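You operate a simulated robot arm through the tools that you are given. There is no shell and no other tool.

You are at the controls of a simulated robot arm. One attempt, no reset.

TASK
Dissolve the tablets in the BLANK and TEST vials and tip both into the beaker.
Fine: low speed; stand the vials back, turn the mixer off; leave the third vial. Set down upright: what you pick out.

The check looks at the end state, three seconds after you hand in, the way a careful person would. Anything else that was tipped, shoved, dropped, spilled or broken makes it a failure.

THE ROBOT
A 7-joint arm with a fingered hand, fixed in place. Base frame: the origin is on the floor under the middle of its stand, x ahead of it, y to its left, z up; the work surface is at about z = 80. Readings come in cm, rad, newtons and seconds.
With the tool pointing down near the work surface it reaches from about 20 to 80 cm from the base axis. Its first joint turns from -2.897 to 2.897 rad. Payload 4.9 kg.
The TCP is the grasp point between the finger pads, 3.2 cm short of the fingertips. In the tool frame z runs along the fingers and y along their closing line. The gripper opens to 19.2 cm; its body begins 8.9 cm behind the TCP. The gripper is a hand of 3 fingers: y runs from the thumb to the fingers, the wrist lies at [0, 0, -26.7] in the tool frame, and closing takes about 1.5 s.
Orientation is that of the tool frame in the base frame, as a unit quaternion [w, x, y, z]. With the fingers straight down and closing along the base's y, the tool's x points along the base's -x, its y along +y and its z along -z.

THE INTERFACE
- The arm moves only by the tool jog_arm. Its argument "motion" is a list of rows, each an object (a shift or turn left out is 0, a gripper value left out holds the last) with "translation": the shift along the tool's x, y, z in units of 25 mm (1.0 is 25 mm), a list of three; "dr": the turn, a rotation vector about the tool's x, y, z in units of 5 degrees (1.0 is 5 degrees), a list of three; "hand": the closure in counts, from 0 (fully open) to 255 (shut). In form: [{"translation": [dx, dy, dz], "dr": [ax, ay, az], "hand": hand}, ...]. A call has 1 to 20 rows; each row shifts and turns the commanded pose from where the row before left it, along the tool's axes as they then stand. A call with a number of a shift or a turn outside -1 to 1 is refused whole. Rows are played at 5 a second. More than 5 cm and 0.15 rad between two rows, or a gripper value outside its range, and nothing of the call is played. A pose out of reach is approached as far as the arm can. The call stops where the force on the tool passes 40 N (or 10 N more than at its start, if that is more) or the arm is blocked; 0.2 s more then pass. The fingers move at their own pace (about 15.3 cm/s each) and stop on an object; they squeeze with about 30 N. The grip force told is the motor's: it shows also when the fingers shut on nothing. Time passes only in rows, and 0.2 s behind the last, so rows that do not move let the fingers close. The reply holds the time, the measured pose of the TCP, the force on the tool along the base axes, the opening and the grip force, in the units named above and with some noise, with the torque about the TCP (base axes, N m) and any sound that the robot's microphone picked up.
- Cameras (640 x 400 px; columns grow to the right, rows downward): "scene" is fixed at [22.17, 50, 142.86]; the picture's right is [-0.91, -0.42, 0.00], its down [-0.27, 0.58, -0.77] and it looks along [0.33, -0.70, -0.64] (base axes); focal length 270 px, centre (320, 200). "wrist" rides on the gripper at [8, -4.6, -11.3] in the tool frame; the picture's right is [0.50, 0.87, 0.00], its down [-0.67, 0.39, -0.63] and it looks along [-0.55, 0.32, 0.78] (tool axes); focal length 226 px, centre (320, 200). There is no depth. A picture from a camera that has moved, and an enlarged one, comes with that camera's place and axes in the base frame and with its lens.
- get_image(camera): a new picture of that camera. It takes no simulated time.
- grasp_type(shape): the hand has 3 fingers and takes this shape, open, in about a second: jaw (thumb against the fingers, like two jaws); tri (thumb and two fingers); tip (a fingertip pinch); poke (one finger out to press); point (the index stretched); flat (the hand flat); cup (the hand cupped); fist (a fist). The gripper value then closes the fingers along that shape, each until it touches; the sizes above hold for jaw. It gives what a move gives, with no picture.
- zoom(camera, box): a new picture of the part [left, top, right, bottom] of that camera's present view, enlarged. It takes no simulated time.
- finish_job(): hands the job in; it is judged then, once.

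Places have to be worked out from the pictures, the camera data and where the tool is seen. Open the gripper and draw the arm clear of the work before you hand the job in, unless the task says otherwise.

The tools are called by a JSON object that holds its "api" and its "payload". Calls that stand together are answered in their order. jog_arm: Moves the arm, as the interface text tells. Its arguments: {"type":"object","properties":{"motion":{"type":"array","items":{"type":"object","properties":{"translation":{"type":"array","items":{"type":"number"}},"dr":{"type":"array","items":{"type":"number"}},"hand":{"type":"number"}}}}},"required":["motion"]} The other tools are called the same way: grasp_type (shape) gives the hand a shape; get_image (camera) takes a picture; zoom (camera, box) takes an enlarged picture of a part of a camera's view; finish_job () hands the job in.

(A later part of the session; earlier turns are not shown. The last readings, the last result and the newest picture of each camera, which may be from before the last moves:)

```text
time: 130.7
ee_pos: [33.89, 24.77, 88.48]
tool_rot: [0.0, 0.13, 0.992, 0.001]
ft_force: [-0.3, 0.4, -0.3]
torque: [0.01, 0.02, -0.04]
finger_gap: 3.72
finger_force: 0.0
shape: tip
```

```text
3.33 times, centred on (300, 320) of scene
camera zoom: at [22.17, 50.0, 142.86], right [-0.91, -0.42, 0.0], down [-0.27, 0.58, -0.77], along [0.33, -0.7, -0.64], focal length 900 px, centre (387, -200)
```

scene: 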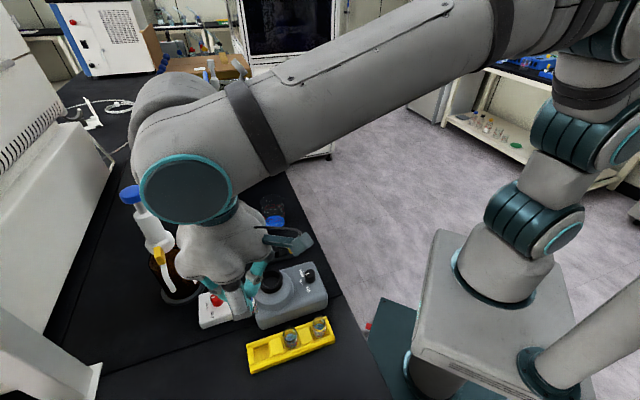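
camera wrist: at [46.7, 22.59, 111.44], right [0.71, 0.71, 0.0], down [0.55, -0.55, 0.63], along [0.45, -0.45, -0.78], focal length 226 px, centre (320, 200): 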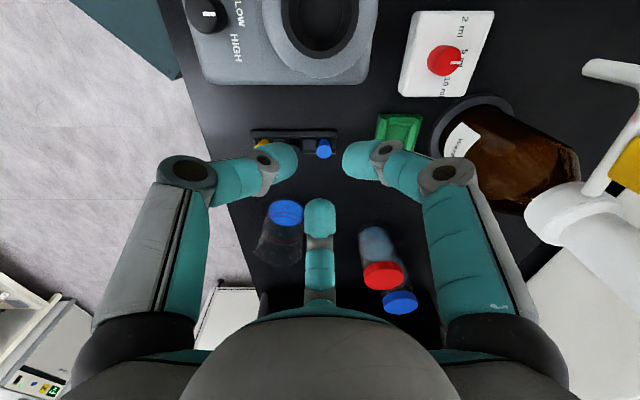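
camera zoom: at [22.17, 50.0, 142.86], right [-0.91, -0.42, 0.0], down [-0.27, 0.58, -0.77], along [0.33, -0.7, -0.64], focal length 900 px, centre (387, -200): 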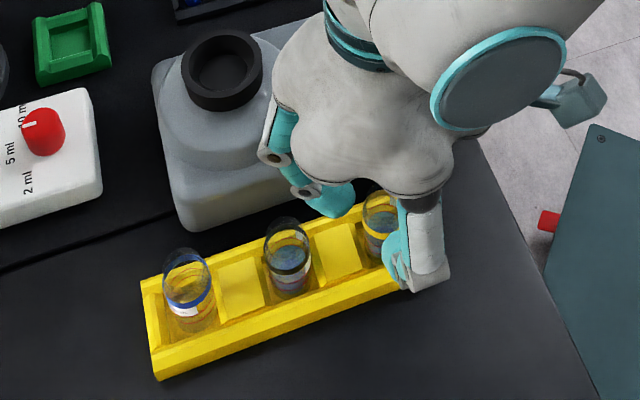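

TEST is centred with no contact. I'll close on it.

{"api": "jog_arm", "payload": {"motion": [{"hand": 215}, {"hand": 225}, {"hand": 235}, {"hand": 245}, {"hand": 255}, {}, {}]}}

{"api": "jog_arm", "payload": {"motion": [{"translation": [0, 0, -0.2]}, {"translation": [0, 0, -0.4]}, {"translation": [0, 0, -0.6]}, {"translation": [0, 0, -0.8]}, {"translation": [0, 0, -0.9]}, {"translation": [0, 0, -0.9]}, {"translation": [0, 0, -0.9]}, {"translation": [0, 0, -0.7]}, {}]}}

{"api": "zoom", "payload": {"camera": "wrist", "box": [220, 60, 420, 240]}}

{"api": "zoom", "payload": {"camera": "scene", "box": [240, 260, 360, 380]}}

```text
time: 132.3
ee_pos: [34.03, 24.78, 88.47]
tool_rot: [0.0, 0.13, 0.992, 0.002]
ft_force: [-0.1, -0.1, -0.7]
torque: [0.01, 0.02, 0.01]
finger_gap: 1.79
finger_force: 30.0
shape: tip
```

```text
time: 134.3
ee_pos: [33.85, 24.84, 102.08]
tool_rot: [0.0, 0.13, 0.991, 0.001]
ft_force: [-0.5, -0.1, -1.0]
torque: [0.0, 0.02, 0.02]
finger_gap: 1.77
finger_force: 30.1
shape: tip
```

```text
2.22 times, centred on (320, 150) of wrist
camera zoom: at [24.88, 22.33, 113.37], right [-0.26, 0.97, 0.0], down [0.75, 0.2, 0.63], along [0.61, 0.16, -0.77], focal length 502 px, centre (320, 311)
```

zoom: 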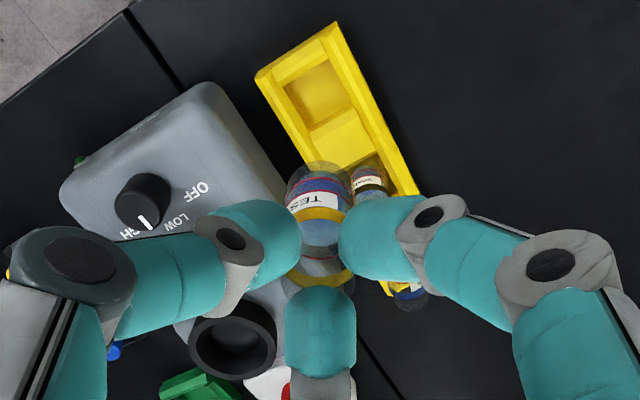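

```text
3.33 times, centred on (300, 320) of scene
camera zoom: at [22.17, 50.0, 142.86], right [-0.91, -0.42, 0.0], down [-0.27, 0.58, -0.77], along [0.33, -0.7, -0.64], focal length 900 px, centre (387, -200)
```

zoom: 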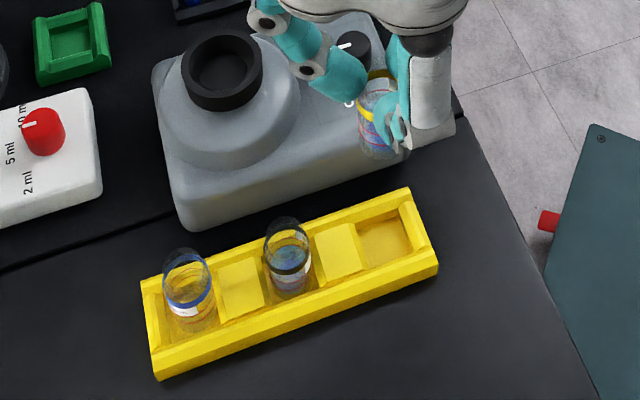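

TEST is lifted cleanly. I'll carry it over the corrected cup centre (46.63, 22.66).

{"api": "jog_arm", "payload": {"motion": [{"translation": [-0.323, 0.034, 0]}, {"translation": [-0.6455, 0.068, 0]}, {"translation": [-0.6455, 0.068, 0]}, {"translation": [-0.6455, 0.068, 0]}, {"translation": [-0.6455, 0.068, 0]}, {"translation": [-0.6455, 0.068, 0]}, {"translation": [-0.6455, 0.068, 0]}, {"translation": [-0.6455, 0.068, 0]}, {"translation": [-0.323, 0.034, 0]}, {"translation": [0, 0, 0.5]}, {"translation": [0, 0, 0.5]}, {}]}}

{"api": "zoom", "payload": {"camera": "wrist", "box": [240, 80, 400, 240]}}

{"api": "zoom", "payload": {"camera": "scene", "box": [230, 220, 330, 320]}}

```text
time: 136.9
ee_pos: [46.58, 22.62, 99.36]
tool_rot: [0.0, 0.129, 0.992, 0.001]
ft_force: [-0.1, -0.7, 0.0]
torque: [-0.01, 0.02, 0.01]
finger_gap: 1.78
finger_force: 30.1
shape: tip
```

```text
2.50 times, centred on (320, 160) of wrist
camera zoom: at [37.6, 20.17, 110.77], right [-0.26, 0.97, 0.0], down [0.75, 0.2, 0.63], along [0.61, 0.16, -0.77], focal length 565 px, centre (320, 300)
```

zoom: 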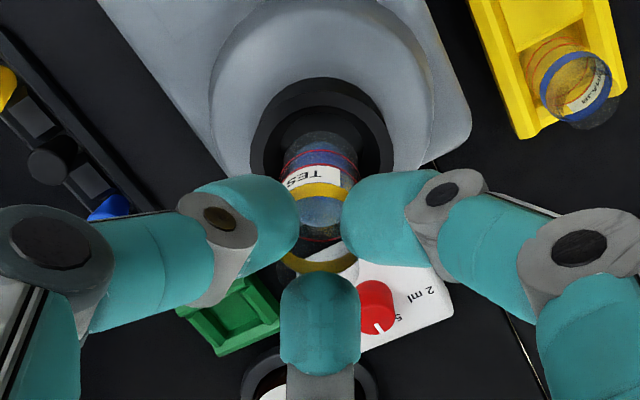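

```text
4.00 times, centred on (280, 270) of scene
camera zoom: at [22.17, 50.0, 142.86], right [-0.91, -0.42, 0.0], down [-0.27, 0.58, -0.77], along [0.33, -0.7, -0.64], focal length 1079 px, centre (480, -80)
```

zoom: 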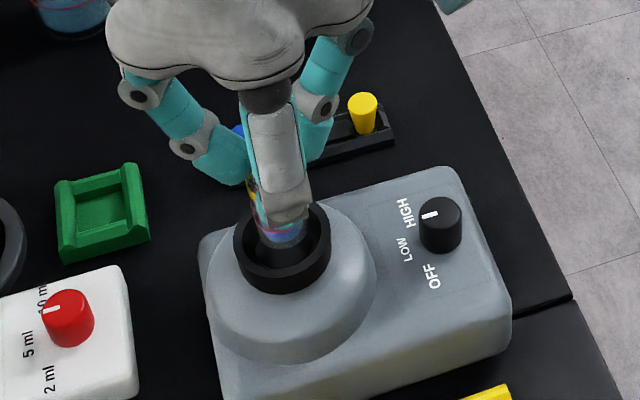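

Alignment is good after a 1–2 mm shift. I'll lower in small steps and stop at first contact or when the light comes on.

{"api": "jog_arm", "payload": {"motion": [{"translation": [-0.025, 0.061, 0.2]}, {"translation": [0, 0, 0.3]}, {"translation": [0, 0, 0.2]}, {"translation": [0, 0, 0.15]}, {}]}}

{"api": "jog_arm", "payload": {"motion": [{"translation": [0, 0, 0.06]}, {}]}}

{"api": "zoom", "payload": {"camera": "scene", "box": [250, 250, 310, 310]}}

```text
time: 138.1
ee_pos: [46.87, 22.8, 97.4]
tool_rot: [0.001, 0.129, 0.992, 0.001]
ft_force: [-0.3, 0.5, 1.5]
torque: [-0.01, 0.01, 0.03]
finger_gap: 1.75
finger_force: 29.8
shape: tip
```

```text
time: 138.7
ee_pos: [46.75, 22.73, 97.29]
tool_rot: [0.001, 0.129, 0.992, 0.0]
ft_force: [0.7, -0.1, 1.8]
torque: [0.02, -0.05, -0.01]
finger_gap: 1.77
finger_force: 29.7
shape: tip
```

```text
6.67 times, centred on (280, 280) of scene
camera zoom: at [22.17, 50.0, 142.86], right [-0.91, -0.42, 0.0], down [-0.27, 0.58, -0.77], along [0.33, -0.7, -0.64], focal length 1799 px, centre (587, -333)
```

zoom: 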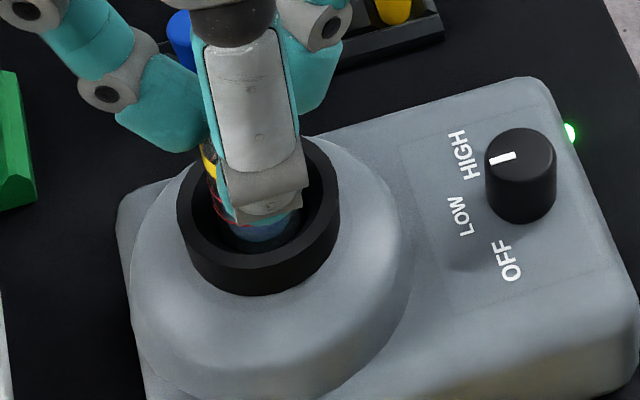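

The light is on with only about 2 N, so I'll hold here and let it mix.

{"api": "jog_arm", "payload": {"motion": [{}, {}, {}, {}, {}, {}, {}, {}, {}, {}, {}, {}, {}, {}, {}, {}, {}, {}, {}, {}]}}

{"api": "zoom", "payload": {"camera": "wrist", "box": [280, 120, 360, 200]}}

{"api": "zoom", "payload": {"camera": "scene", "box": [250, 250, 310, 310]}}

```text
time: 142.9
ee_pos: [46.78, 22.76, 97.42]
tool_rot: [0.0, 0.13, 0.992, 0.001]
ft_force: [0.9, -0.3, 2.1]
torque: [0.0, -0.11, 0.02]
finger_gap: 1.75
finger_force: 29.8
shape: tip
```

```text
5.00 times, centred on (320, 160) of wrist
camera zoom: at [37.73, 20.27, 108.59], right [-0.26, 0.97, 0.0], down [0.75, 0.2, 0.63], along [0.61, 0.16, -0.77], focal length 1130 px, centre (320, 400)
```

zoom: 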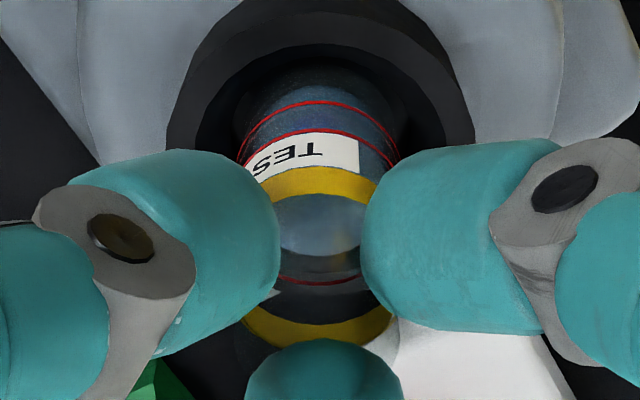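

```text
6.67 times, centred on (280, 280) of scene
camera zoom: at [22.17, 50.0, 142.86], right [-0.91, -0.42, 0.0], down [-0.27, 0.58, -0.77], along [0.33, -0.7, -0.64], focal length 1799 px, centre (587, -333)
```

zoom: 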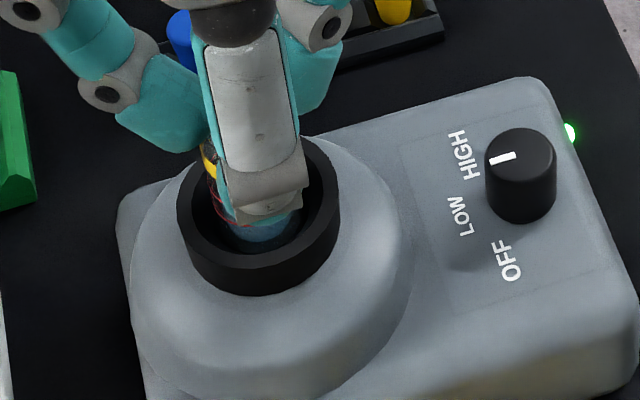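

{"api": "jog_arm", "payload": {"motion": [{}, {}, {}, {}, {}, {}, {}, {}, {}, {}, {}, {}, {}, {}, {}, {}, {}, {}, {}, {}]}}

{"api": "zoom", "payload": {"camera": "wrist", "box": [280, 120, 360, 200]}}

```text
time: 147.1
ee_pos: [46.76, 22.65, 97.31]
tool_rot: [0.001, 0.131, 0.991, 0.002]
ft_force: [1.0, 0.9, 1.9]
torque: [0.07, -0.1, 0.01]
finger_gap: 1.78
finger_force: 30.2
shape: tip
```

```text
5.00 times, centred on (320, 160) of wrist
camera zoom: at [37.73, 20.27, 108.59], right [-0.26, 0.97, 0.0], down [0.75, 0.2, 0.63], along [0.61, 0.16, -0.77], focal length 1130 px, centre (320, 400)
```

zoom: 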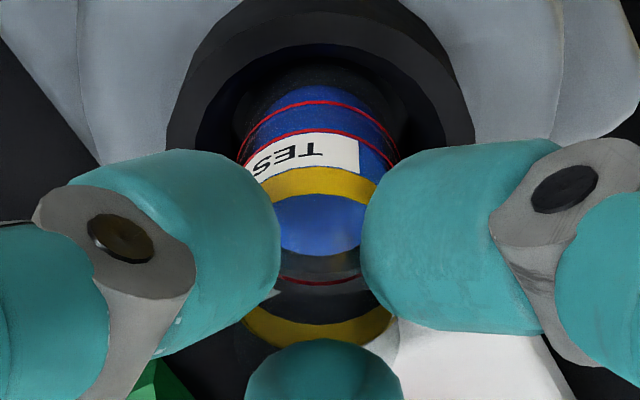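

Now TEST has turned blue too. I'll hold about 3.5 s more to be sure it is fully dissolved and the colour is stable.

{"api": "jog_arm", "payload": {"motion": [{}, {}, {}, {}, {}, {}, {}, {}, {}, {}, {}, {}, {}, {}, {}, {}, {}, {}]}}

{"api": "zoom", "payload": {"camera": "wrist", "box": [280, 120, 360, 200]}}

```text
time: 150.9
ee_pos: [46.8, 22.71, 97.31]
tool_rot: [0.0, 0.129, 0.992, 0.001]
ft_force: [1.1, 0.0, 2.4]
torque: [0.04, -0.1, 0.02]
finger_gap: 1.77
finger_force: 29.9
shape: tip
```

```text
5.00 times, centred on (320, 160) of wrist
camera zoom: at [37.73, 20.27, 108.59], right [-0.26, 0.97, 0.0], down [0.75, 0.2, 0.63], along [0.61, 0.16, -0.77], focal length 1130 px, centre (320, 400)
```

zoom: 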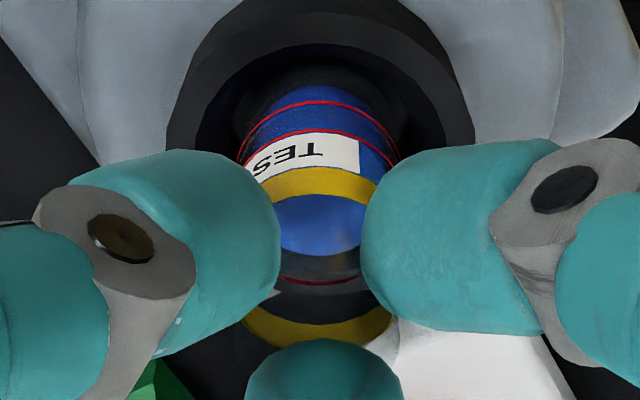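

The colour is unchanged over the last 4 s, so TEST is dissolved. I'll lift it straight out, roll to the pouring yaw (105°) and carry it upright to the beaker position used before.

{"api": "jog_arm", "payload": {"motion": [{"translation": [0, 0, -0.2]}, {"translation": [0, 0, -0.5]}, {"translation": [0, 0, -0.65]}, {"translation": [0, 0, -0.65]}, {"translation": [0, 0, -0.65]}, {"translation": [0, 0, -0.65]}, {}]}}

{"api": "zoom", "payload": {"camera": "wrist", "box": [280, 110, 360, 200]}}

{"api": "jog_arm", "payload": {"motion": [{"dr": [0, 0, 1]}, {"dr": [0, 0, 1]}, {"dr": [0, 0, 1]}, {"dr": [0, 0, 1]}, {"dr": [0, 0, 1]}, {"dr": [0, 0, 1]}, {"dr": [0, 0, 1]}, {"dr": [0, 0, 1]}, {"dr": [0, 0, 1]}, {"dr": [0, 0, 1]}, {"dr": [0, 0, 1]}, {"dr": [0, 0, 1]}, {"dr": [0, 0, 1]}, {"dr": [0, 0, 1]}, {"dr": [0, 0, 1]}, {"dr": [0, 0, 1]}, {"dr": [0, 0, 1]}, {"dr": [0, 0, 1]}, {}]}}

{"api": "jog_arm", "payload": {"motion": [{"translation": [-0.297, 0.296, 0]}, {"translation": [-0.595, 0.593, 0]}, {"translation": [-0.595, 0.593, 0]}, {"translation": [-0.595, 0.593, 0]}, {"translation": [-0.595, 0.593, 0]}, {"translation": [-0.595, 0.593, 0]}, {"translation": [-0.595, 0.593, 0]}, {"translation": [-0.595, 0.593, 0]}, {"translation": [-0.595, 0.593, 0]}, {"translation": [-0.595, 0.593, 0]}, {"translation": [-0.595, 0.593, 0]}, {"translation": [-0.595, 0.593, 0]}, {"translation": [-0.595, 0.593, 0]}, {"translation": [-0.595, 0.593, 0]}, {"translation": [-0.298, 0.297, 0]}, {}]}}

{"api": "get_image", "payload": {"camera": "wrist"}}

{"api": "get_image", "payload": {"camera": "scene"}}

```text
time: 152.5
ee_pos: [46.76, 22.88, 105.41]
tool_rot: [0.0, 0.13, 0.992, 0.001]
ft_force: [0.1, 1.0, -0.7]
torque: [-0.02, -0.02, -0.01]
finger_gap: 1.76
finger_force: 29.9
shape: tip
```

```text
4.44 times, centred on (320, 155) of wrist
camera zoom: at [37.75, 20.31, 116.75], right [-0.26, 0.97, 0.0], down [0.75, 0.2, 0.63], along [0.61, 0.16, -0.77], focal length 1005 px, centre (320, 400)
```

zoom: 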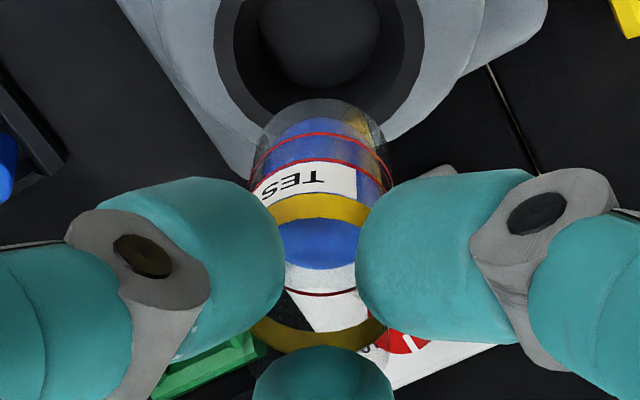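

```text
time: 156.5
ee_pos: [46.86, 22.65, 105.41]
tool_rot: [-0.001, 0.793, 0.609, 0.001]
ft_force: [-0.5, 0.6, -0.8]
torque: [-0.01, 0.01, 0.0]
finger_gap: 1.79
finger_force: 29.7
shape: tip
```

```text
time: 159.9
ee_pos: [61.45, -2.74, 105.39]
tool_rot: [0.0, 0.793, 0.61, 0.0]
ft_force: [0.7, 0.2, 0.0]
torque: [0.0, 0.0, -0.04]
finger_gap: 1.78
finger_force: 29.8
shape: tip
```

```text
taken
camera wrist: at [58.91, 6.11, 116.74], right [0.97, 0.26, 0.0], down [0.2, -0.75, 0.63], along [0.16, -0.61, -0.78], focal length 226 px, centre (320, 200)
```

wrist: 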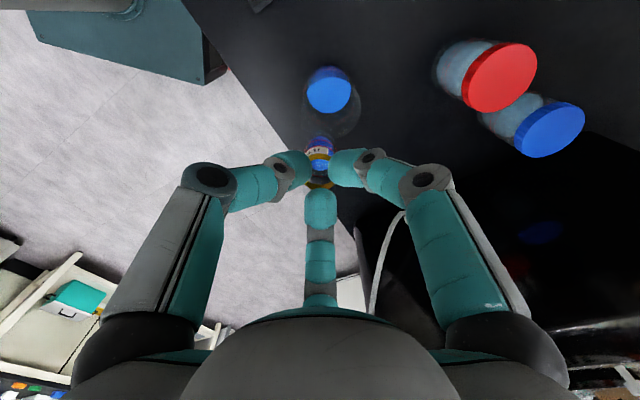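

```text
taken
```

scene: 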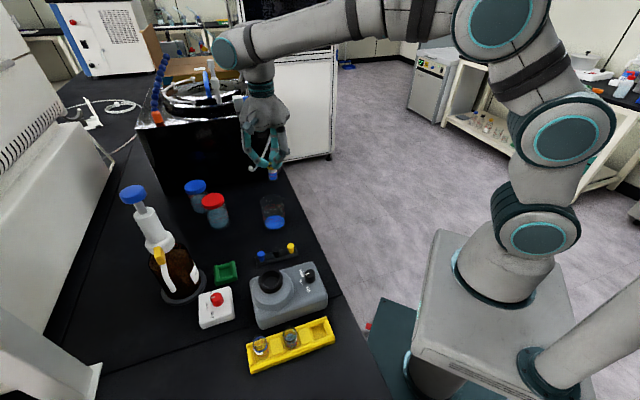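

TEST hangs straight this time and the TCP is at the same spot over the beaker as before. I'll repeat the proven sequence: tilt 55°, then lower to about z = 98.

{"api": "jog_arm", "payload": {"motion": [{"dr": [-0.25, 0.433, 0]}, {"dr": [-0.5, 0.866, 0]}, {"dr": [-0.5, 0.866, 0]}, {"dr": [-0.5, 0.866, 0]}, {"dr": [-0.5, 0.866, 0]}, {"dr": [-0.5, 0.866, 0]}, {"dr": [-0.5, 0.866, 0]}, {"dr": [-0.5, 0.866, 0]}, {"dr": [-0.5, 0.866, 0]}, {"dr": [-0.5, 0.866, 0]}, {"dr": [-0.5, 0.866, 0]}, {"dr": [-0.25, 0.433, 0]}, {"translation": [-0.528, -0.306, 0.428]}, {"translation": [-0.528, -0.306, 0.428]}, {"translation": [-0.528, -0.306, 0.428]}, {"translation": [-0.528, -0.306, 0.428]}, {}]}}

{"api": "zoom", "payload": {"camera": "scene", "box": [200, 110, 350, 260]}}

```text
time: 163.5
ee_pos: [61.43, -2.67, 98.12]
tool_rot: [-0.061, 0.703, 0.54, 0.458]
ft_force: [-1.0, 0.0, 0.0]
torque: [-0.01, 0.04, 0.0]
finger_gap: 1.78
finger_force: 30.1
shape: tip
```

```text
2.67 times, centred on (275, 185) of scene
camera zoom: at [22.17, 50.0, 142.86], right [-0.91, -0.42, 0.0], down [-0.27, 0.58, -0.77], along [0.33, -0.7, -0.64], focal length 720 px, centre (440, 240)
```

zoom: 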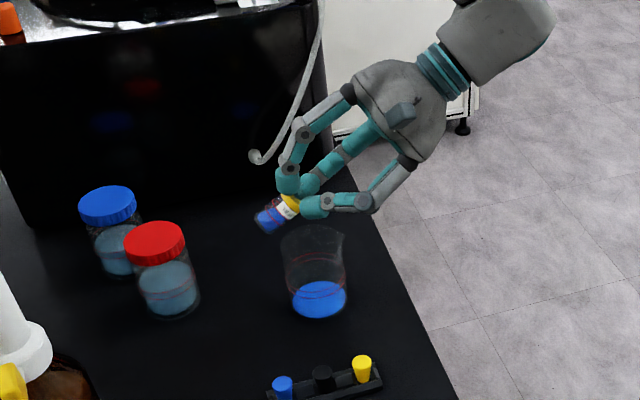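

Same geometry as before. I'll go on to 65°, lower to about 96.5, then pour slowly through to 90°.

{"api": "jog_arm", "payload": {"motion": [{"dr": [-0.5, 0.866, 0]}, {"dr": [-0.5, 0.866, 0]}, {"translation": [-0.471, -0.272, 0.254]}, {}, {"dr": [-0.25, 0.433, 0]}, {"dr": [-0.25, 0.433, 0]}, {"dr": [-0.25, 0.433, 0]}, {"dr": [-0.25, 0.433, 0]}, {}, {"dr": [-0.25, 0.433, 0]}, {"dr": [-0.25, 0.433, 0]}, {"dr": [-0.25, 0.433, 0]}, {}, {"dr": [-0.25, 0.433, 0]}, {"dr": [-0.25, 0.433, 0]}, {"dr": [-0.25, 0.433, 0]}, {}, {}]}}

{"api": "zoom", "payload": {"camera": "scene", "box": [220, 140, 310, 240]}}

```text
time: 167.3
ee_pos: [61.53, -2.8, 96.45]
tool_rot: [-0.093, 0.56, 0.43, 0.702]
ft_force: [-0.3, 0.0, -1.0]
torque: [-0.01, 0.01, -0.02]
finger_gap: 1.74
finger_force: 30.5
shape: tip
```

```text
4.00 times, centred on (265, 190) of scene
camera zoom: at [22.17, 50.0, 142.86], right [-0.91, -0.42, 0.0], down [-0.27, 0.58, -0.77], along [0.33, -0.7, -0.64], focal length 1079 px, centre (540, 240)
```

zoom: 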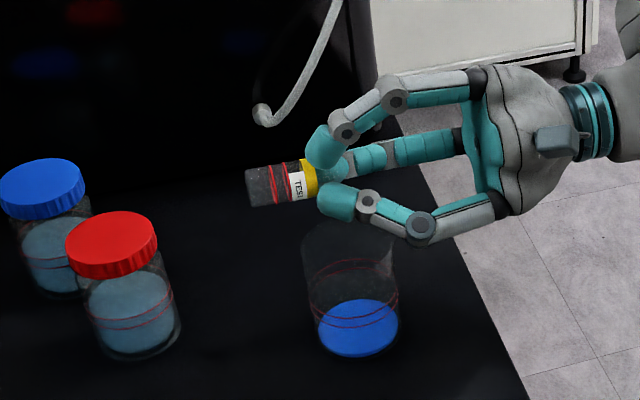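

TEST appears emptied into the beaker. I'll continue to 115° and pause to drain any residue.

{"api": "jog_arm", "payload": {"motion": [{"dr": [-0.25, 0.433, 0]}, {"dr": [-0.25, 0.433, 0]}, {"dr": [-0.25, 0.433, 0]}, {"dr": [-0.25, 0.433, 0]}, {"dr": [-0.25, 0.433, 0]}, {"dr": [-0.25, 0.433, 0]}, {"dr": [-0.25, 0.433, 0]}, {"dr": [-0.25, 0.433, 0]}, {"dr": [-0.25, 0.433, 0]}, {"dr": [-0.25, 0.433, 0]}, {}, {}, {}, {}, {}, {}]}}

{"api": "zoom", "payload": {"camera": "scene", "box": [220, 140, 310, 240]}}

{"api": "zoom", "payload": {"camera": "wrist", "box": [260, 100, 380, 220]}}

```text
time: 170.7
ee_pos: [61.48, -2.82, 96.38]
tool_rot: [-0.111, 0.425, 0.327, 0.837]
ft_force: [0.7, -0.7, -1.0]
torque: [0.01, -0.01, 0.02]
finger_gap: 1.77
finger_force: 29.2
shape: tip
```

```text
4.00 times, centred on (265, 190) of scene
camera zoom: at [22.17, 50.0, 142.86], right [-0.91, -0.42, 0.0], down [-0.27, 0.58, -0.77], along [0.33, -0.7, -0.64], focal length 1079 px, centre (540, 240)
```

zoom: 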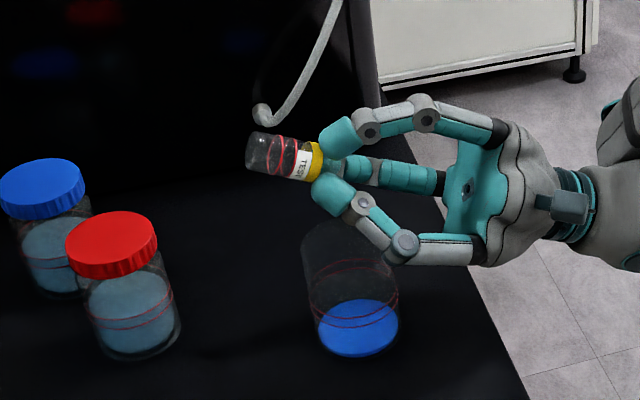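

```text
3.33 times, centred on (320, 160) of wrist
camera zoom: at [47.1, -5.76, 95.83], right [0.09, -0.61, 0.78], down [0.19, -0.76, -0.62], along [0.98, 0.21, 0.04], focal length 754 px, centre (320, 333)
```

zoom: 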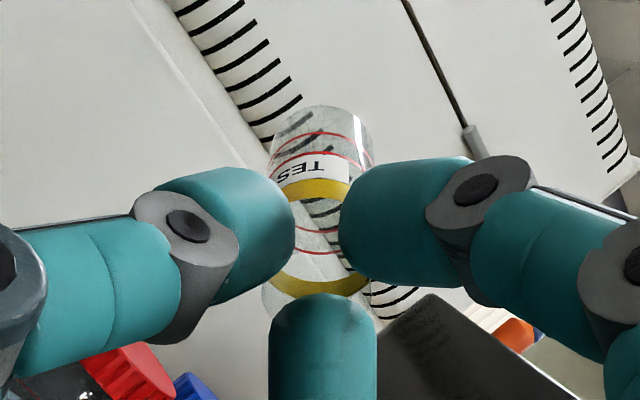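

TEST is empty and the beaker holds both solutions. I'll reverse the motion: back to 65°, raise, then upright.

{"api": "jog_arm", "payload": {"motion": [{"dr": [0.5, -0.866, 0]}, {"dr": [0.5, -0.866, 0]}, {"dr": [0.5, -0.866, 0]}, {"dr": [0.5, -0.866, 0]}, {"dr": [0.5, -0.866, 0]}, {"dr": [0.5, -0.866, 0]}, {"dr": [0.5, -0.866, 0]}, {"dr": [0.5, -0.866, 0]}, {"dr": [0.5, -0.866, 0]}, {"dr": [0.5, -0.866, 0]}, {"translation": [0.707, 0.408, -0.381]}, {"translation": [0.707, 0.408, -0.381]}, {"translation": [0.707, 0.408, -0.381]}, {"translation": [0.707, 0.408, -0.381]}, {}]}}

{"api": "jog_arm", "payload": {"motion": [{"dr": [0.5, -0.866, 0]}, {"dr": [0.5, -0.866, 0]}, {"dr": [0.5, -0.866, 0]}, {"dr": [0.5, -0.866, 0]}, {"dr": [0.5, -0.866, 0]}, {"dr": [0.5, -0.866, 0]}, {"dr": [0.5, -0.866, 0]}, {"dr": [0.5, -0.866, 0]}, {"dr": [0.5, -0.866, 0]}, {"dr": [0.5, -0.866, 0]}, {"dr": [0.5, -0.866, 0]}, {"dr": [0.5, -0.866, 0]}, {"dr": [0.5, -0.866, 0]}, {}]}}

{"api": "get_image", "payload": {"camera": "wrist"}}

{"api": "zoom", "payload": {"camera": "scene", "box": [180, 110, 330, 260]}}

```text
time: 173.9
ee_pos: [61.36, -2.56, 105.45]
tool_rot: [-0.072, 0.668, 0.513, 0.534]
ft_force: [0.2, 0.1, 0.1]
torque: [-0.01, -0.01, 0.02]
finger_gap: 1.78
finger_force: 30.4
shape: tip
```

```text
time: 176.9
ee_pos: [61.33, -2.77, 105.48]
tool_rot: [0.0, 0.793, 0.609, 0.001]
ft_force: [-0.3, -0.4, 0.0]
torque: [0.01, 0.03, 0.01]
finger_gap: 1.76
finger_force: 30.3
shape: tip
```

```text
taken
camera wrist: at [58.86, 6.07, 116.86], right [0.97, 0.26, 0.0], down [0.2, -0.75, 0.63], along [0.17, -0.61, -0.78], focal length 226 px, centre (320, 200)
```

wrist: 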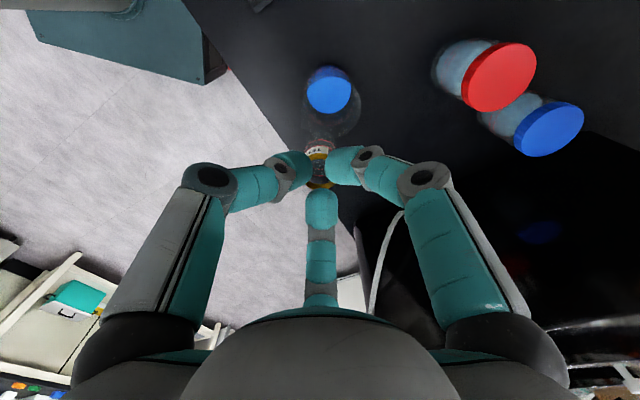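

```text
2.67 times, centred on (255, 185) of scene
camera zoom: at [22.17, 50.0, 142.86], right [-0.91, -0.42, 0.0], down [-0.27, 0.58, -0.77], along [0.33, -0.7, -0.64], focal length 720 px, centre (493, 240)
```

zoom: 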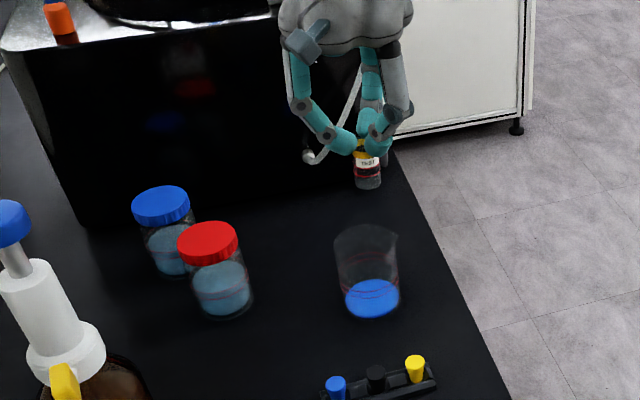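

TEST is empty and upright. I'll roll back to the grasp yaw and carry it back above its own slot.

{"api": "jog_arm", "payload": {"motion": [{"dr": [0, 0, -1]}, {"dr": [0, 0, -1]}, {"dr": [0, 0, -1]}, {"dr": [0, 0, -1]}, {"dr": [0, 0, -1]}, {"dr": [0, 0, -1]}, {"dr": [0, 0, -1]}, {"dr": [0, 0, -1]}, {"dr": [0, 0, -1]}, {"dr": [0, 0, -1]}, {"dr": [0, 0, -1]}, {"dr": [0, 0, -1]}, {"dr": [0, 0, -1]}, {"dr": [0, 0, -1]}, {"dr": [0, 0, -1]}, {"dr": [0, 0, -1]}, {"dr": [0, 0, -1]}, {"dr": [0, 0, -1]}, {}]}}

{"api": "jog_arm", "payload": {"motion": [{"translation": [0.373, 0.216, 0]}, {"translation": [0.747, 0.433, 0]}, {"translation": [0.747, 0.433, 0]}, {"translation": [0.747, 0.433, 0]}, {"translation": [0.747, 0.433, 0]}, {"translation": [0.747, 0.433, 0]}, {"translation": [0.747, 0.433, 0]}, {"translation": [0.747, 0.433, 0]}, {"translation": [0.747, 0.433, 0]}, {"translation": [0.747, 0.433, 0]}, {"translation": [0.747, 0.433, 0]}, {"translation": [0.747, 0.433, 0]}, {"translation": [0.747, 0.433, 0]}, {"translation": [0.747, 0.433, 0]}, {"translation": [0.747, 0.433, 0]}, {"translation": [0.747, 0.433, 0]}, {"translation": [0.747, 0.433, 0]}, {"translation": [0.747, 0.433, 0]}, {"translation": [0.374, 0.217, 0]}, {}]}}

{"api": "zoom", "payload": {"camera": "wrist", "box": [240, 40, 400, 240]}}

{"api": "zoom", "payload": {"camera": "wrist", "box": [280, 110, 360, 200]}}

```text
time: 180.9
ee_pos: [61.5, -2.7, 105.56]
tool_rot: [0.001, 0.128, 0.992, 0.0]
ft_force: [1.2, 0.3, 0.4]
torque: [0.04, 0.0, -0.03]
finger_gap: 1.76
finger_force: 30.1
shape: tip
```

```text
time: 185.1
ee_pos: [33.91, 24.69, 105.56]
tool_rot: [0.0, 0.129, 0.992, 0.001]
ft_force: [0.5, 0.1, -0.2]
torque: [0.01, -0.04, 0.01]
finger_gap: 1.78
finger_force: 29.7
shape: tip
```

```text
2.00 times, centred on (320, 140) of wrist
camera zoom: at [24.87, 22.24, 116.78], right [-0.26, 0.97, 0.0], down [0.75, 0.2, 0.63], along [0.61, 0.17, -0.77], focal length 452 px, centre (320, 320)
```

zoom: 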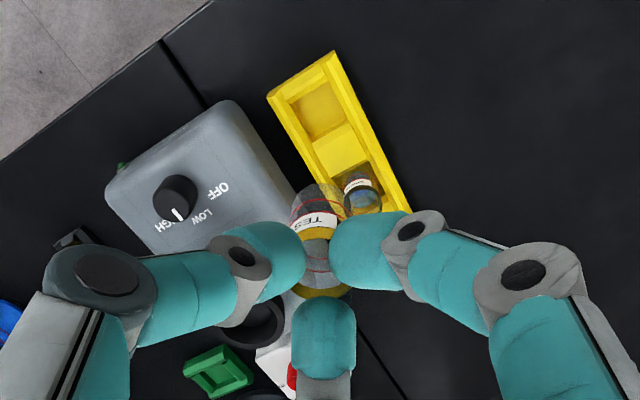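

```text
4.44 times, centred on (320, 155) of wrist
camera zoom: at [24.87, 22.24, 116.78], right [-0.26, 0.97, 0.0], down [0.75, 0.2, 0.63], along [0.61, 0.17, -0.77], focal length 1005 px, centre (320, 400)
```

zoom: 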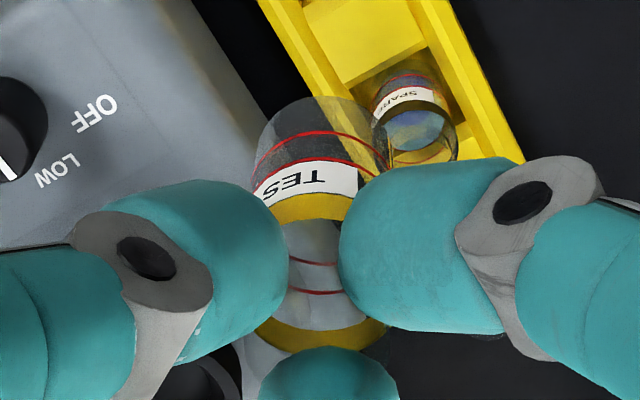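

TEST hangs straight, and the TCP matches its original pick-up position within a millimetre. I'll descend to just above the slot and check.

{"api": "jog_arm", "payload": {"motion": [{"translation": [0, 0.02, 0.775]}, {"translation": [0, 0, 0.775]}, {"translation": [0, 0, 0.775]}, {"translation": [0, 0, 0.775]}, {"translation": [0, 0, 0.775]}, {"translation": [0, 0, 0.775]}, {"translation": [0, 0, 0.6]}, {}]}}

{"api": "zoom", "payload": {"camera": "wrist", "box": [260, 80, 380, 200]}}

{"api": "zoom", "payload": {"camera": "scene", "box": [240, 270, 350, 380]}}

```text
time: 186.9
ee_pos: [34.04, 24.69, 92.25]
tool_rot: [0.001, 0.13, 0.991, 0.001]
ft_force: [-0.3, -0.5, 0.3]
torque: [-0.02, -0.03, -0.03]
finger_gap: 1.76
finger_force: 30.1
shape: tip
```

```text
3.33 times, centred on (320, 140) of wrist
camera zoom: at [24.98, 22.23, 103.54], right [-0.26, 0.97, 0.0], down [0.75, 0.2, 0.63], along [0.61, 0.17, -0.77], focal length 754 px, centre (320, 400)
```

zoom: 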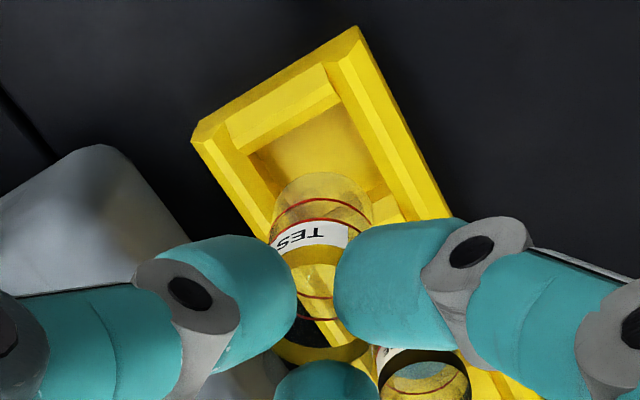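

```text
3.64 times, centred on (295, 325) of scene
camera zoom: at [22.17, 50.0, 142.86], right [-0.91, -0.42, 0.0], down [-0.27, 0.58, -0.77], along [0.33, -0.7, -0.64], focal length 981 px, centre (411, -254)
```

zoom: 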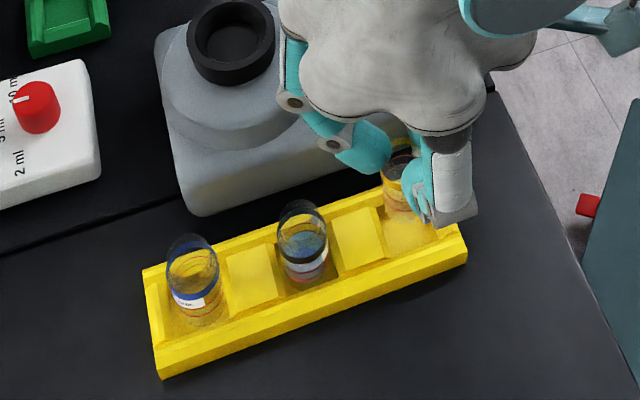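

{"api": "jog_arm", "payload": {"motion": [{"translation": [0.05, 0.012, 0.2]}, {"translation": [0, 0, 0.25]}, {"translation": [0, 0, 0.25]}, {"translation": [0, 0, 0.25]}, {"translation": [0, 0, 0.25]}, {"translation": [0, 0, 0.1]}, {}]}}

{"api": "zoom", "payload": {"camera": "wrist", "box": [260, 80, 380, 200]}}

```text
time: 188.5
ee_pos: [33.87, 24.83, 89.16]
tool_rot: [0.001, 0.13, 0.992, 0.002]
ft_force: [0.6, -0.7, 0.1]
torque: [-0.03, -0.03, 0.03]
finger_gap: 1.73
finger_force: 29.5
shape: tip
```

```text
3.33 times, centred on (320, 140) of wrist
camera zoom: at [24.82, 22.39, 100.42], right [-0.26, 0.97, 0.0], down [0.75, 0.2, 0.63], along [0.61, 0.17, -0.77], focal length 754 px, centre (320, 400)
```

zoom: 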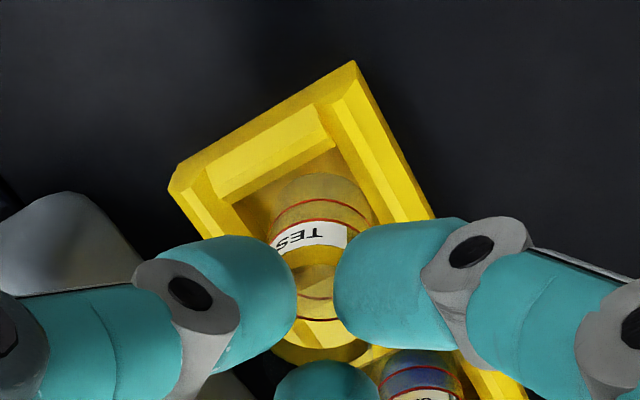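

TEST is inside its slot with no contact force. I'll continue down in 1–2 mm steps to touch the floor.

{"api": "jog_arm", "payload": {"motion": [{"translation": [0, 0, 0.08]}, {"translation": [0, 0, 0.06]}, {"translation": [0, 0, 0.04]}, {}]}}

```text
time: 189.5
ee_pos: [33.99, 24.75, 88.71]
tool_rot: [0.001, 0.131, 0.991, 0.001]
ft_force: [0.8, -0.5, -0.7]
torque: [-0.04, -0.03, -0.03]
finger_gap: 1.76
finger_force: 30.2
shape: tip
```

{"api": "jog_arm", "payload": {"motion": [{"translation": [0, 0, 0.05]}, {"translation": [0, 0, 0.04]}, {}]}}

```text
time: 190.3
ee_pos: [33.87, 24.83, 88.41]
tool_rot: [0.001, 0.129, 0.992, 0.002]
ft_force: [-0.9, -0.1, 3.7]
torque: [-0.06, 0.0, -0.03]
finger_gap: 1.75
finger_force: 29.9
shape: tip
```

Gentle contact (about 4 N) at z = 88.4, its original seated height. I'll release slowly.

{"api": "jog_arm", "payload": {"motion": [{"hand": 240}, {"hand": 230}, {"hand": 220}, {"hand": 212}, {"hand": 205}, {}, {}]}}

{"api": "zoom", "payload": {"camera": "wrist", "box": [240, 80, 400, 240]}}

```text
time: 191.9
ee_pos: [33.94, 24.83, 88.46]
tool_rot: [0.001, 0.13, 0.992, 0.001]
ft_force: [1.5, -1.2, -0.1]
torque: [0.0, -0.02, 0.02]
finger_gap: 3.73
finger_force: 0.1
shape: tip
```

```text
2.50 times, centred on (320, 160) of wrist
camera zoom: at [24.83, 22.37, 99.72], right [-0.26, 0.97, 0.0], down [0.75, 0.2, 0.63], along [0.61, 0.17, -0.77], focal length 565 px, centre (320, 300)
```

zoom: 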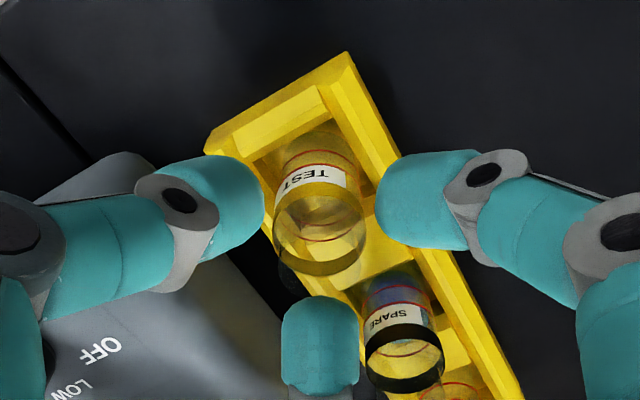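

TEST is released and standing. I'll lift clear, roll to yaw 75° and move over the mixer knob to turn it back to OFF.

{"api": "jog_arm", "payload": {"motion": [{"translation": [0, 0, -0.15]}, {"translation": [0, 0, -0.4]}, {"translation": [0, 0, -0.7]}, {"translation": [0, 0, -0.8]}, {"translation": [0, 0, -0.8]}, {"translation": [0, 0, -0.8]}, {"translation": [0, 0, -0.8]}, {}]}}

{"api": "zoom", "payload": {"camera": "wrist", "box": [240, 40, 400, 240]}}

{"api": "zoom", "payload": {"camera": "scene", "box": [240, 270, 350, 380]}}

{"api": "jog_arm", "payload": {"motion": [{"dr": [0, 0, 1], "hand": 180}, {"dr": [0, 0, 1]}, {"dr": [0, 0, 1]}, {"dr": [0, 0, 1]}, {"dr": [0, 0, 1]}, {"dr": [0, 0, 1]}, {"dr": [0, 0, 1]}, {"dr": [0, 0, 1]}, {"dr": [0, 0, 1]}, {"dr": [0, 0, 1]}, {"dr": [0, 0, 1]}, {"dr": [0, 0, 1]}, {"translation": [-0.784, 0.316, 0]}, {"translation": [-0.784, 0.316, 0]}, {"translation": [-0.784, 0.316, 0]}, {"translation": [-0.784, 0.316, 0]}, {"translation": [-0.784, 0.316, 0]}, {}]}}

{"api": "zoom", "payload": {"camera": "wrist", "box": [240, 60, 400, 220]}}

```text
time: 193.7
ee_pos: [33.75, 24.87, 99.77]
tool_rot: [0.001, 0.129, 0.992, 0.002]
ft_force: [-0.6, -0.1, 0.2]
torque: [-0.01, 0.01, -0.03]
finger_gap: 3.72
finger_force: 0.0
shape: tip
```

```text
2.00 times, centred on (320, 140) of wrist
camera zoom: at [24.74, 22.38, 111.0], right [-0.26, 0.97, 0.0], down [0.75, 0.2, 0.63], along [0.61, 0.17, -0.77], focal length 452 px, centre (320, 320)
```

zoom: 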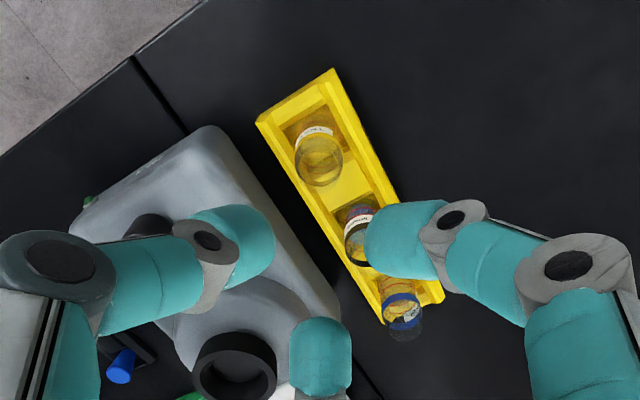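

```text
3.64 times, centred on (295, 325) of scene
camera zoom: at [22.17, 50.0, 142.86], right [-0.91, -0.42, 0.0], down [-0.27, 0.58, -0.77], along [0.33, -0.7, -0.64], focal length 981 px, centre (411, -254)
```

zoom: 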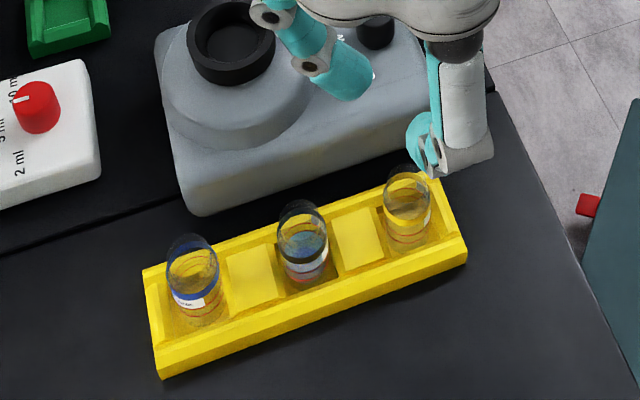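

```text
time: 197.5
ee_pos: [40.27, 16.43, 99.67]
tool_rot: [0.0, 0.609, 0.794, 0.002]
ft_force: [0.4, 0.1, 0.0]
torque: [-0.03, -0.01, -0.01]
finger_gap: 5.6
finger_force: 0.1
shape: tip
```

```text
2.50 times, centred on (320, 140) of wrist
camera zoom: at [33.54, 22.79, 111.04], right [0.71, 0.71, 0.0], down [0.55, -0.55, 0.63], along [0.45, -0.44, -0.78], focal length 565 px, centre (320, 350)
```

zoom: 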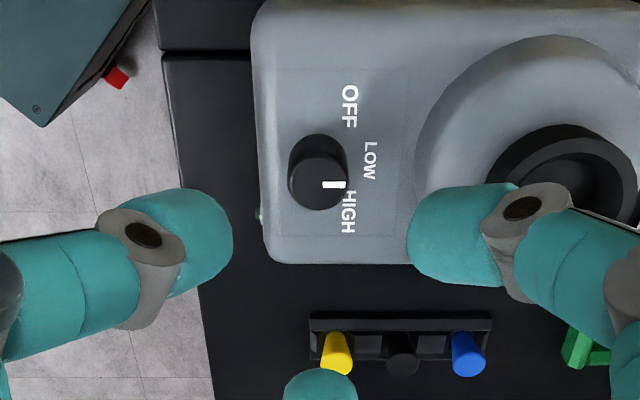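

All three vials stand upright in the rack, and the knob is centred under the hand. I'll descend to the same grip height as before.

{"api": "jog_arm", "payload": {"motion": [{"translation": [-0.03, 0.033, 0.7]}, {"translation": [0, 0, 0.8]}, {"translation": [0, 0, 0.8]}, {"translation": [0, 0, 0.6]}, {"translation": [0, 0, 0.4]}, {"translation": [0, 0, 0.3]}, {}]}}

{"api": "zoom", "payload": {"camera": "wrist", "box": [240, 100, 400, 260]}}

```text
time: 199.1
ee_pos: [40.18, 16.52, 90.66]
tool_rot: [0.001, 0.608, 0.794, 0.002]
ft_force: [-0.2, -0.3, -0.3]
torque: [0.03, 0.0, 0.02]
finger_gap: 5.63
finger_force: 0.0
shape: tip
```

```text
2.50 times, centred on (320, 180) of wrist
camera zoom: at [33.59, 22.79, 101.93], right [0.71, 0.71, 0.0], down [0.55, -0.55, 0.63], along [0.45, -0.44, -0.78], focal length 565 px, centre (320, 250)
```

zoom: 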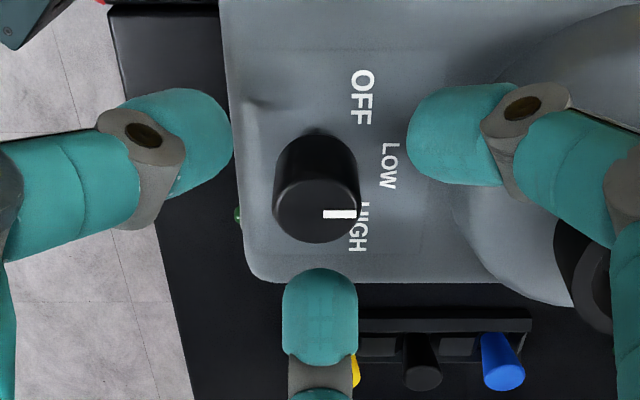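

{"api": "jog_arm", "payload": {"motion": [{"hand": 215}, {"hand": 230}, {"hand": 245}, {"hand": 255}, {}, {}]}}

{"api": "jog_arm", "payload": {"motion": [{"dr": [0, 0, -1]}, {"dr": [0, 0, -1]}, {"dr": [0, 0, -1]}, {"dr": [0, 0, -1]}, {"dr": [0, 0, -1]}, {"dr": [0, 0, -1]}]}}

{"api": "zoom", "payload": {"camera": "wrist", "box": [240, 100, 400, 260]}}

```text
time: 200.5
ee_pos: [40.32, 16.48, 90.47]
tool_rot: [0.0, 0.609, 0.793, 0.001]
ft_force: [-0.4, -0.2, -6.8]
torque: [-0.02, 0.0, -0.01]
finger_gap: 1.84
finger_force: 29.9
shape: tip
```

```text
time: 201.9
ee_pos: [40.26, 16.37, 90.51]
tool_rot: [0.0, 0.382, 0.924, 0.001]
ft_force: [-9.1, 0.6, -4.6]
torque: [0.0, 0.22, 0.01]
finger_gap: 1.86
finger_force: 29.9
shape: tip
```

```text
2.50 times, centred on (320, 180) of wrist
camera zoom: at [31.21, 18.61, 101.88], right [0.26, 0.97, 0.0], down [0.75, -0.2, 0.63], along [0.61, -0.16, -0.78], focal length 565 px, centre (320, 250)
```

zoom: 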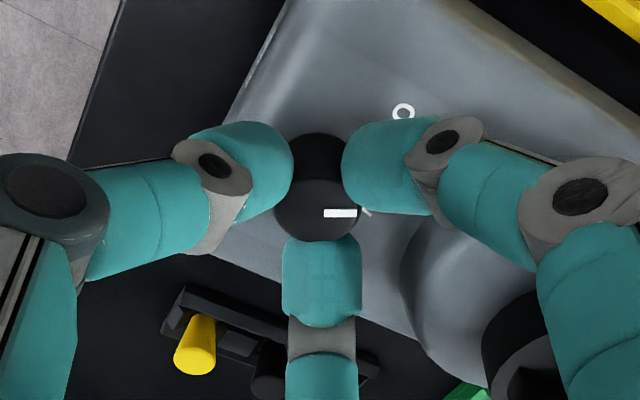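

The knob is turning with the hand, now 30° back. I'll finish the remaining 30° to OFF.

{"api": "jog_arm", "payload": {"motion": [{"dr": [0, 0, -1]}, {"dr": [0, 0, -1]}, {"dr": [0, 0, -1]}, {"dr": [0, 0, -1]}, {"dr": [0, 0, -1]}, {"dr": [0, 0, -1]}, {}]}}

{"api": "zoom", "payload": {"camera": "wrist", "box": [240, 100, 400, 260]}}

```text
time: 203.5
ee_pos: [40.3, 16.38, 90.55]
tool_rot: [-0.001, 0.13, 0.991, 0.001]
ft_force: [-16.0, -5.2, 0.8]
torque: [-0.18, 0.41, -0.23]
finger_gap: 1.82
finger_force: 30.0
shape: tip
```

```text
2.50 times, centred on (320, 180) of wrist
camera zoom: at [31.24, 13.86, 101.86], right [-0.26, 0.97, 0.0], down [0.75, 0.2, 0.63], along [0.61, 0.17, -0.77], focal length 565 px, centre (320, 250)
```

zoom: 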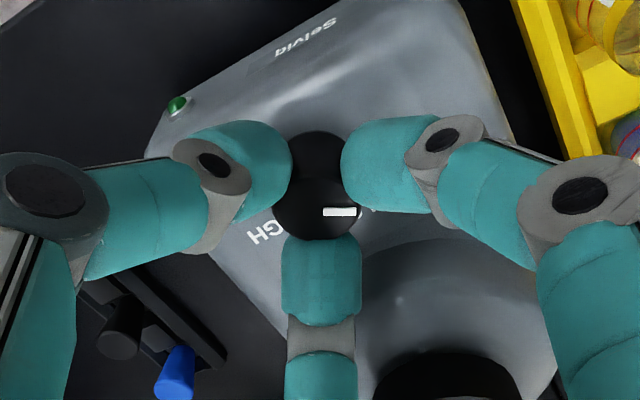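

The pointer is back along the OFF direction, and the torque suggests it has reached its stop. I'll open, lift clear and verify the knob.

{"api": "jog_arm", "payload": {"motion": [{"hand": 230}, {"hand": 200}, {"hand": 180}, {}, {"translation": [0, 0, -0.5]}, {"translation": [0, 0, -0.8]}, {"translation": [0, 0, -0.8]}, {"translation": [0, 0, -0.8]}, {"translation": [0, 0, -0.8]}, {}]}}

{"api": "zoom", "payload": {"camera": "wrist", "box": [240, 60, 400, 220]}}

{"api": "zoom", "payload": {"camera": "scene", "box": [270, 240, 350, 320]}}

```text
time: 205.7
ee_pos: [40.22, 16.39, 99.79]
tool_rot: [0.0, 0.129, 0.992, 0.001]
ft_force: [0.2, 0.1, -0.1]
torque: [-0.01, 0.0, -0.01]
finger_gap: 5.6
finger_force: 0.1
shape: tip
```

```text
2.50 times, centred on (320, 140) of wrist
camera zoom: at [31.18, 13.92, 111.15], right [-0.26, 0.97, 0.0], down [0.75, 0.2, 0.63], along [0.61, 0.17, -0.77], focal length 565 px, centre (320, 350)
```

zoom: 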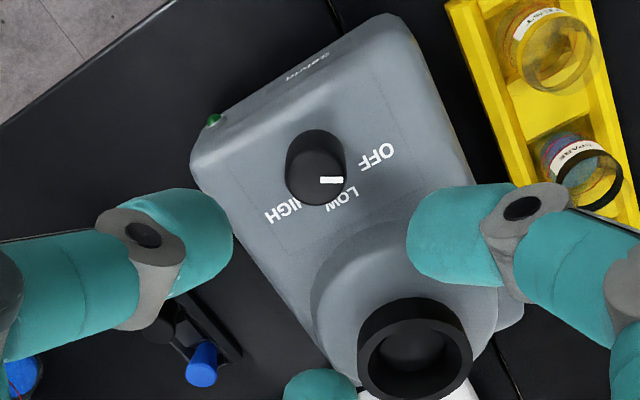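

```text
5.00 times, centred on (310, 280) of scene
camera zoom: at [22.17, 50.0, 142.86], right [-0.91, -0.42, 0.0], down [-0.27, 0.58, -0.77], along [0.33, -0.7, -0.64], focal length 1349 px, centre (370, -200)
```

zoom: 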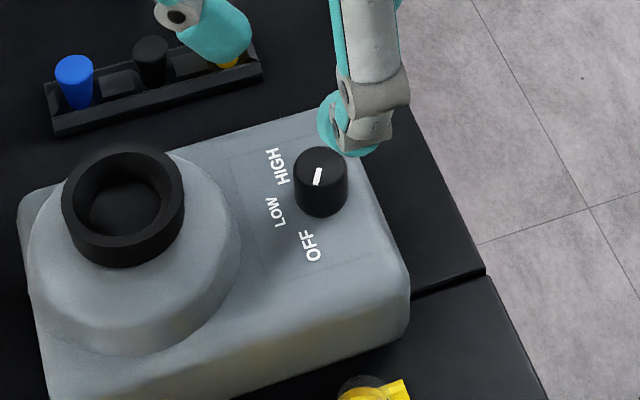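

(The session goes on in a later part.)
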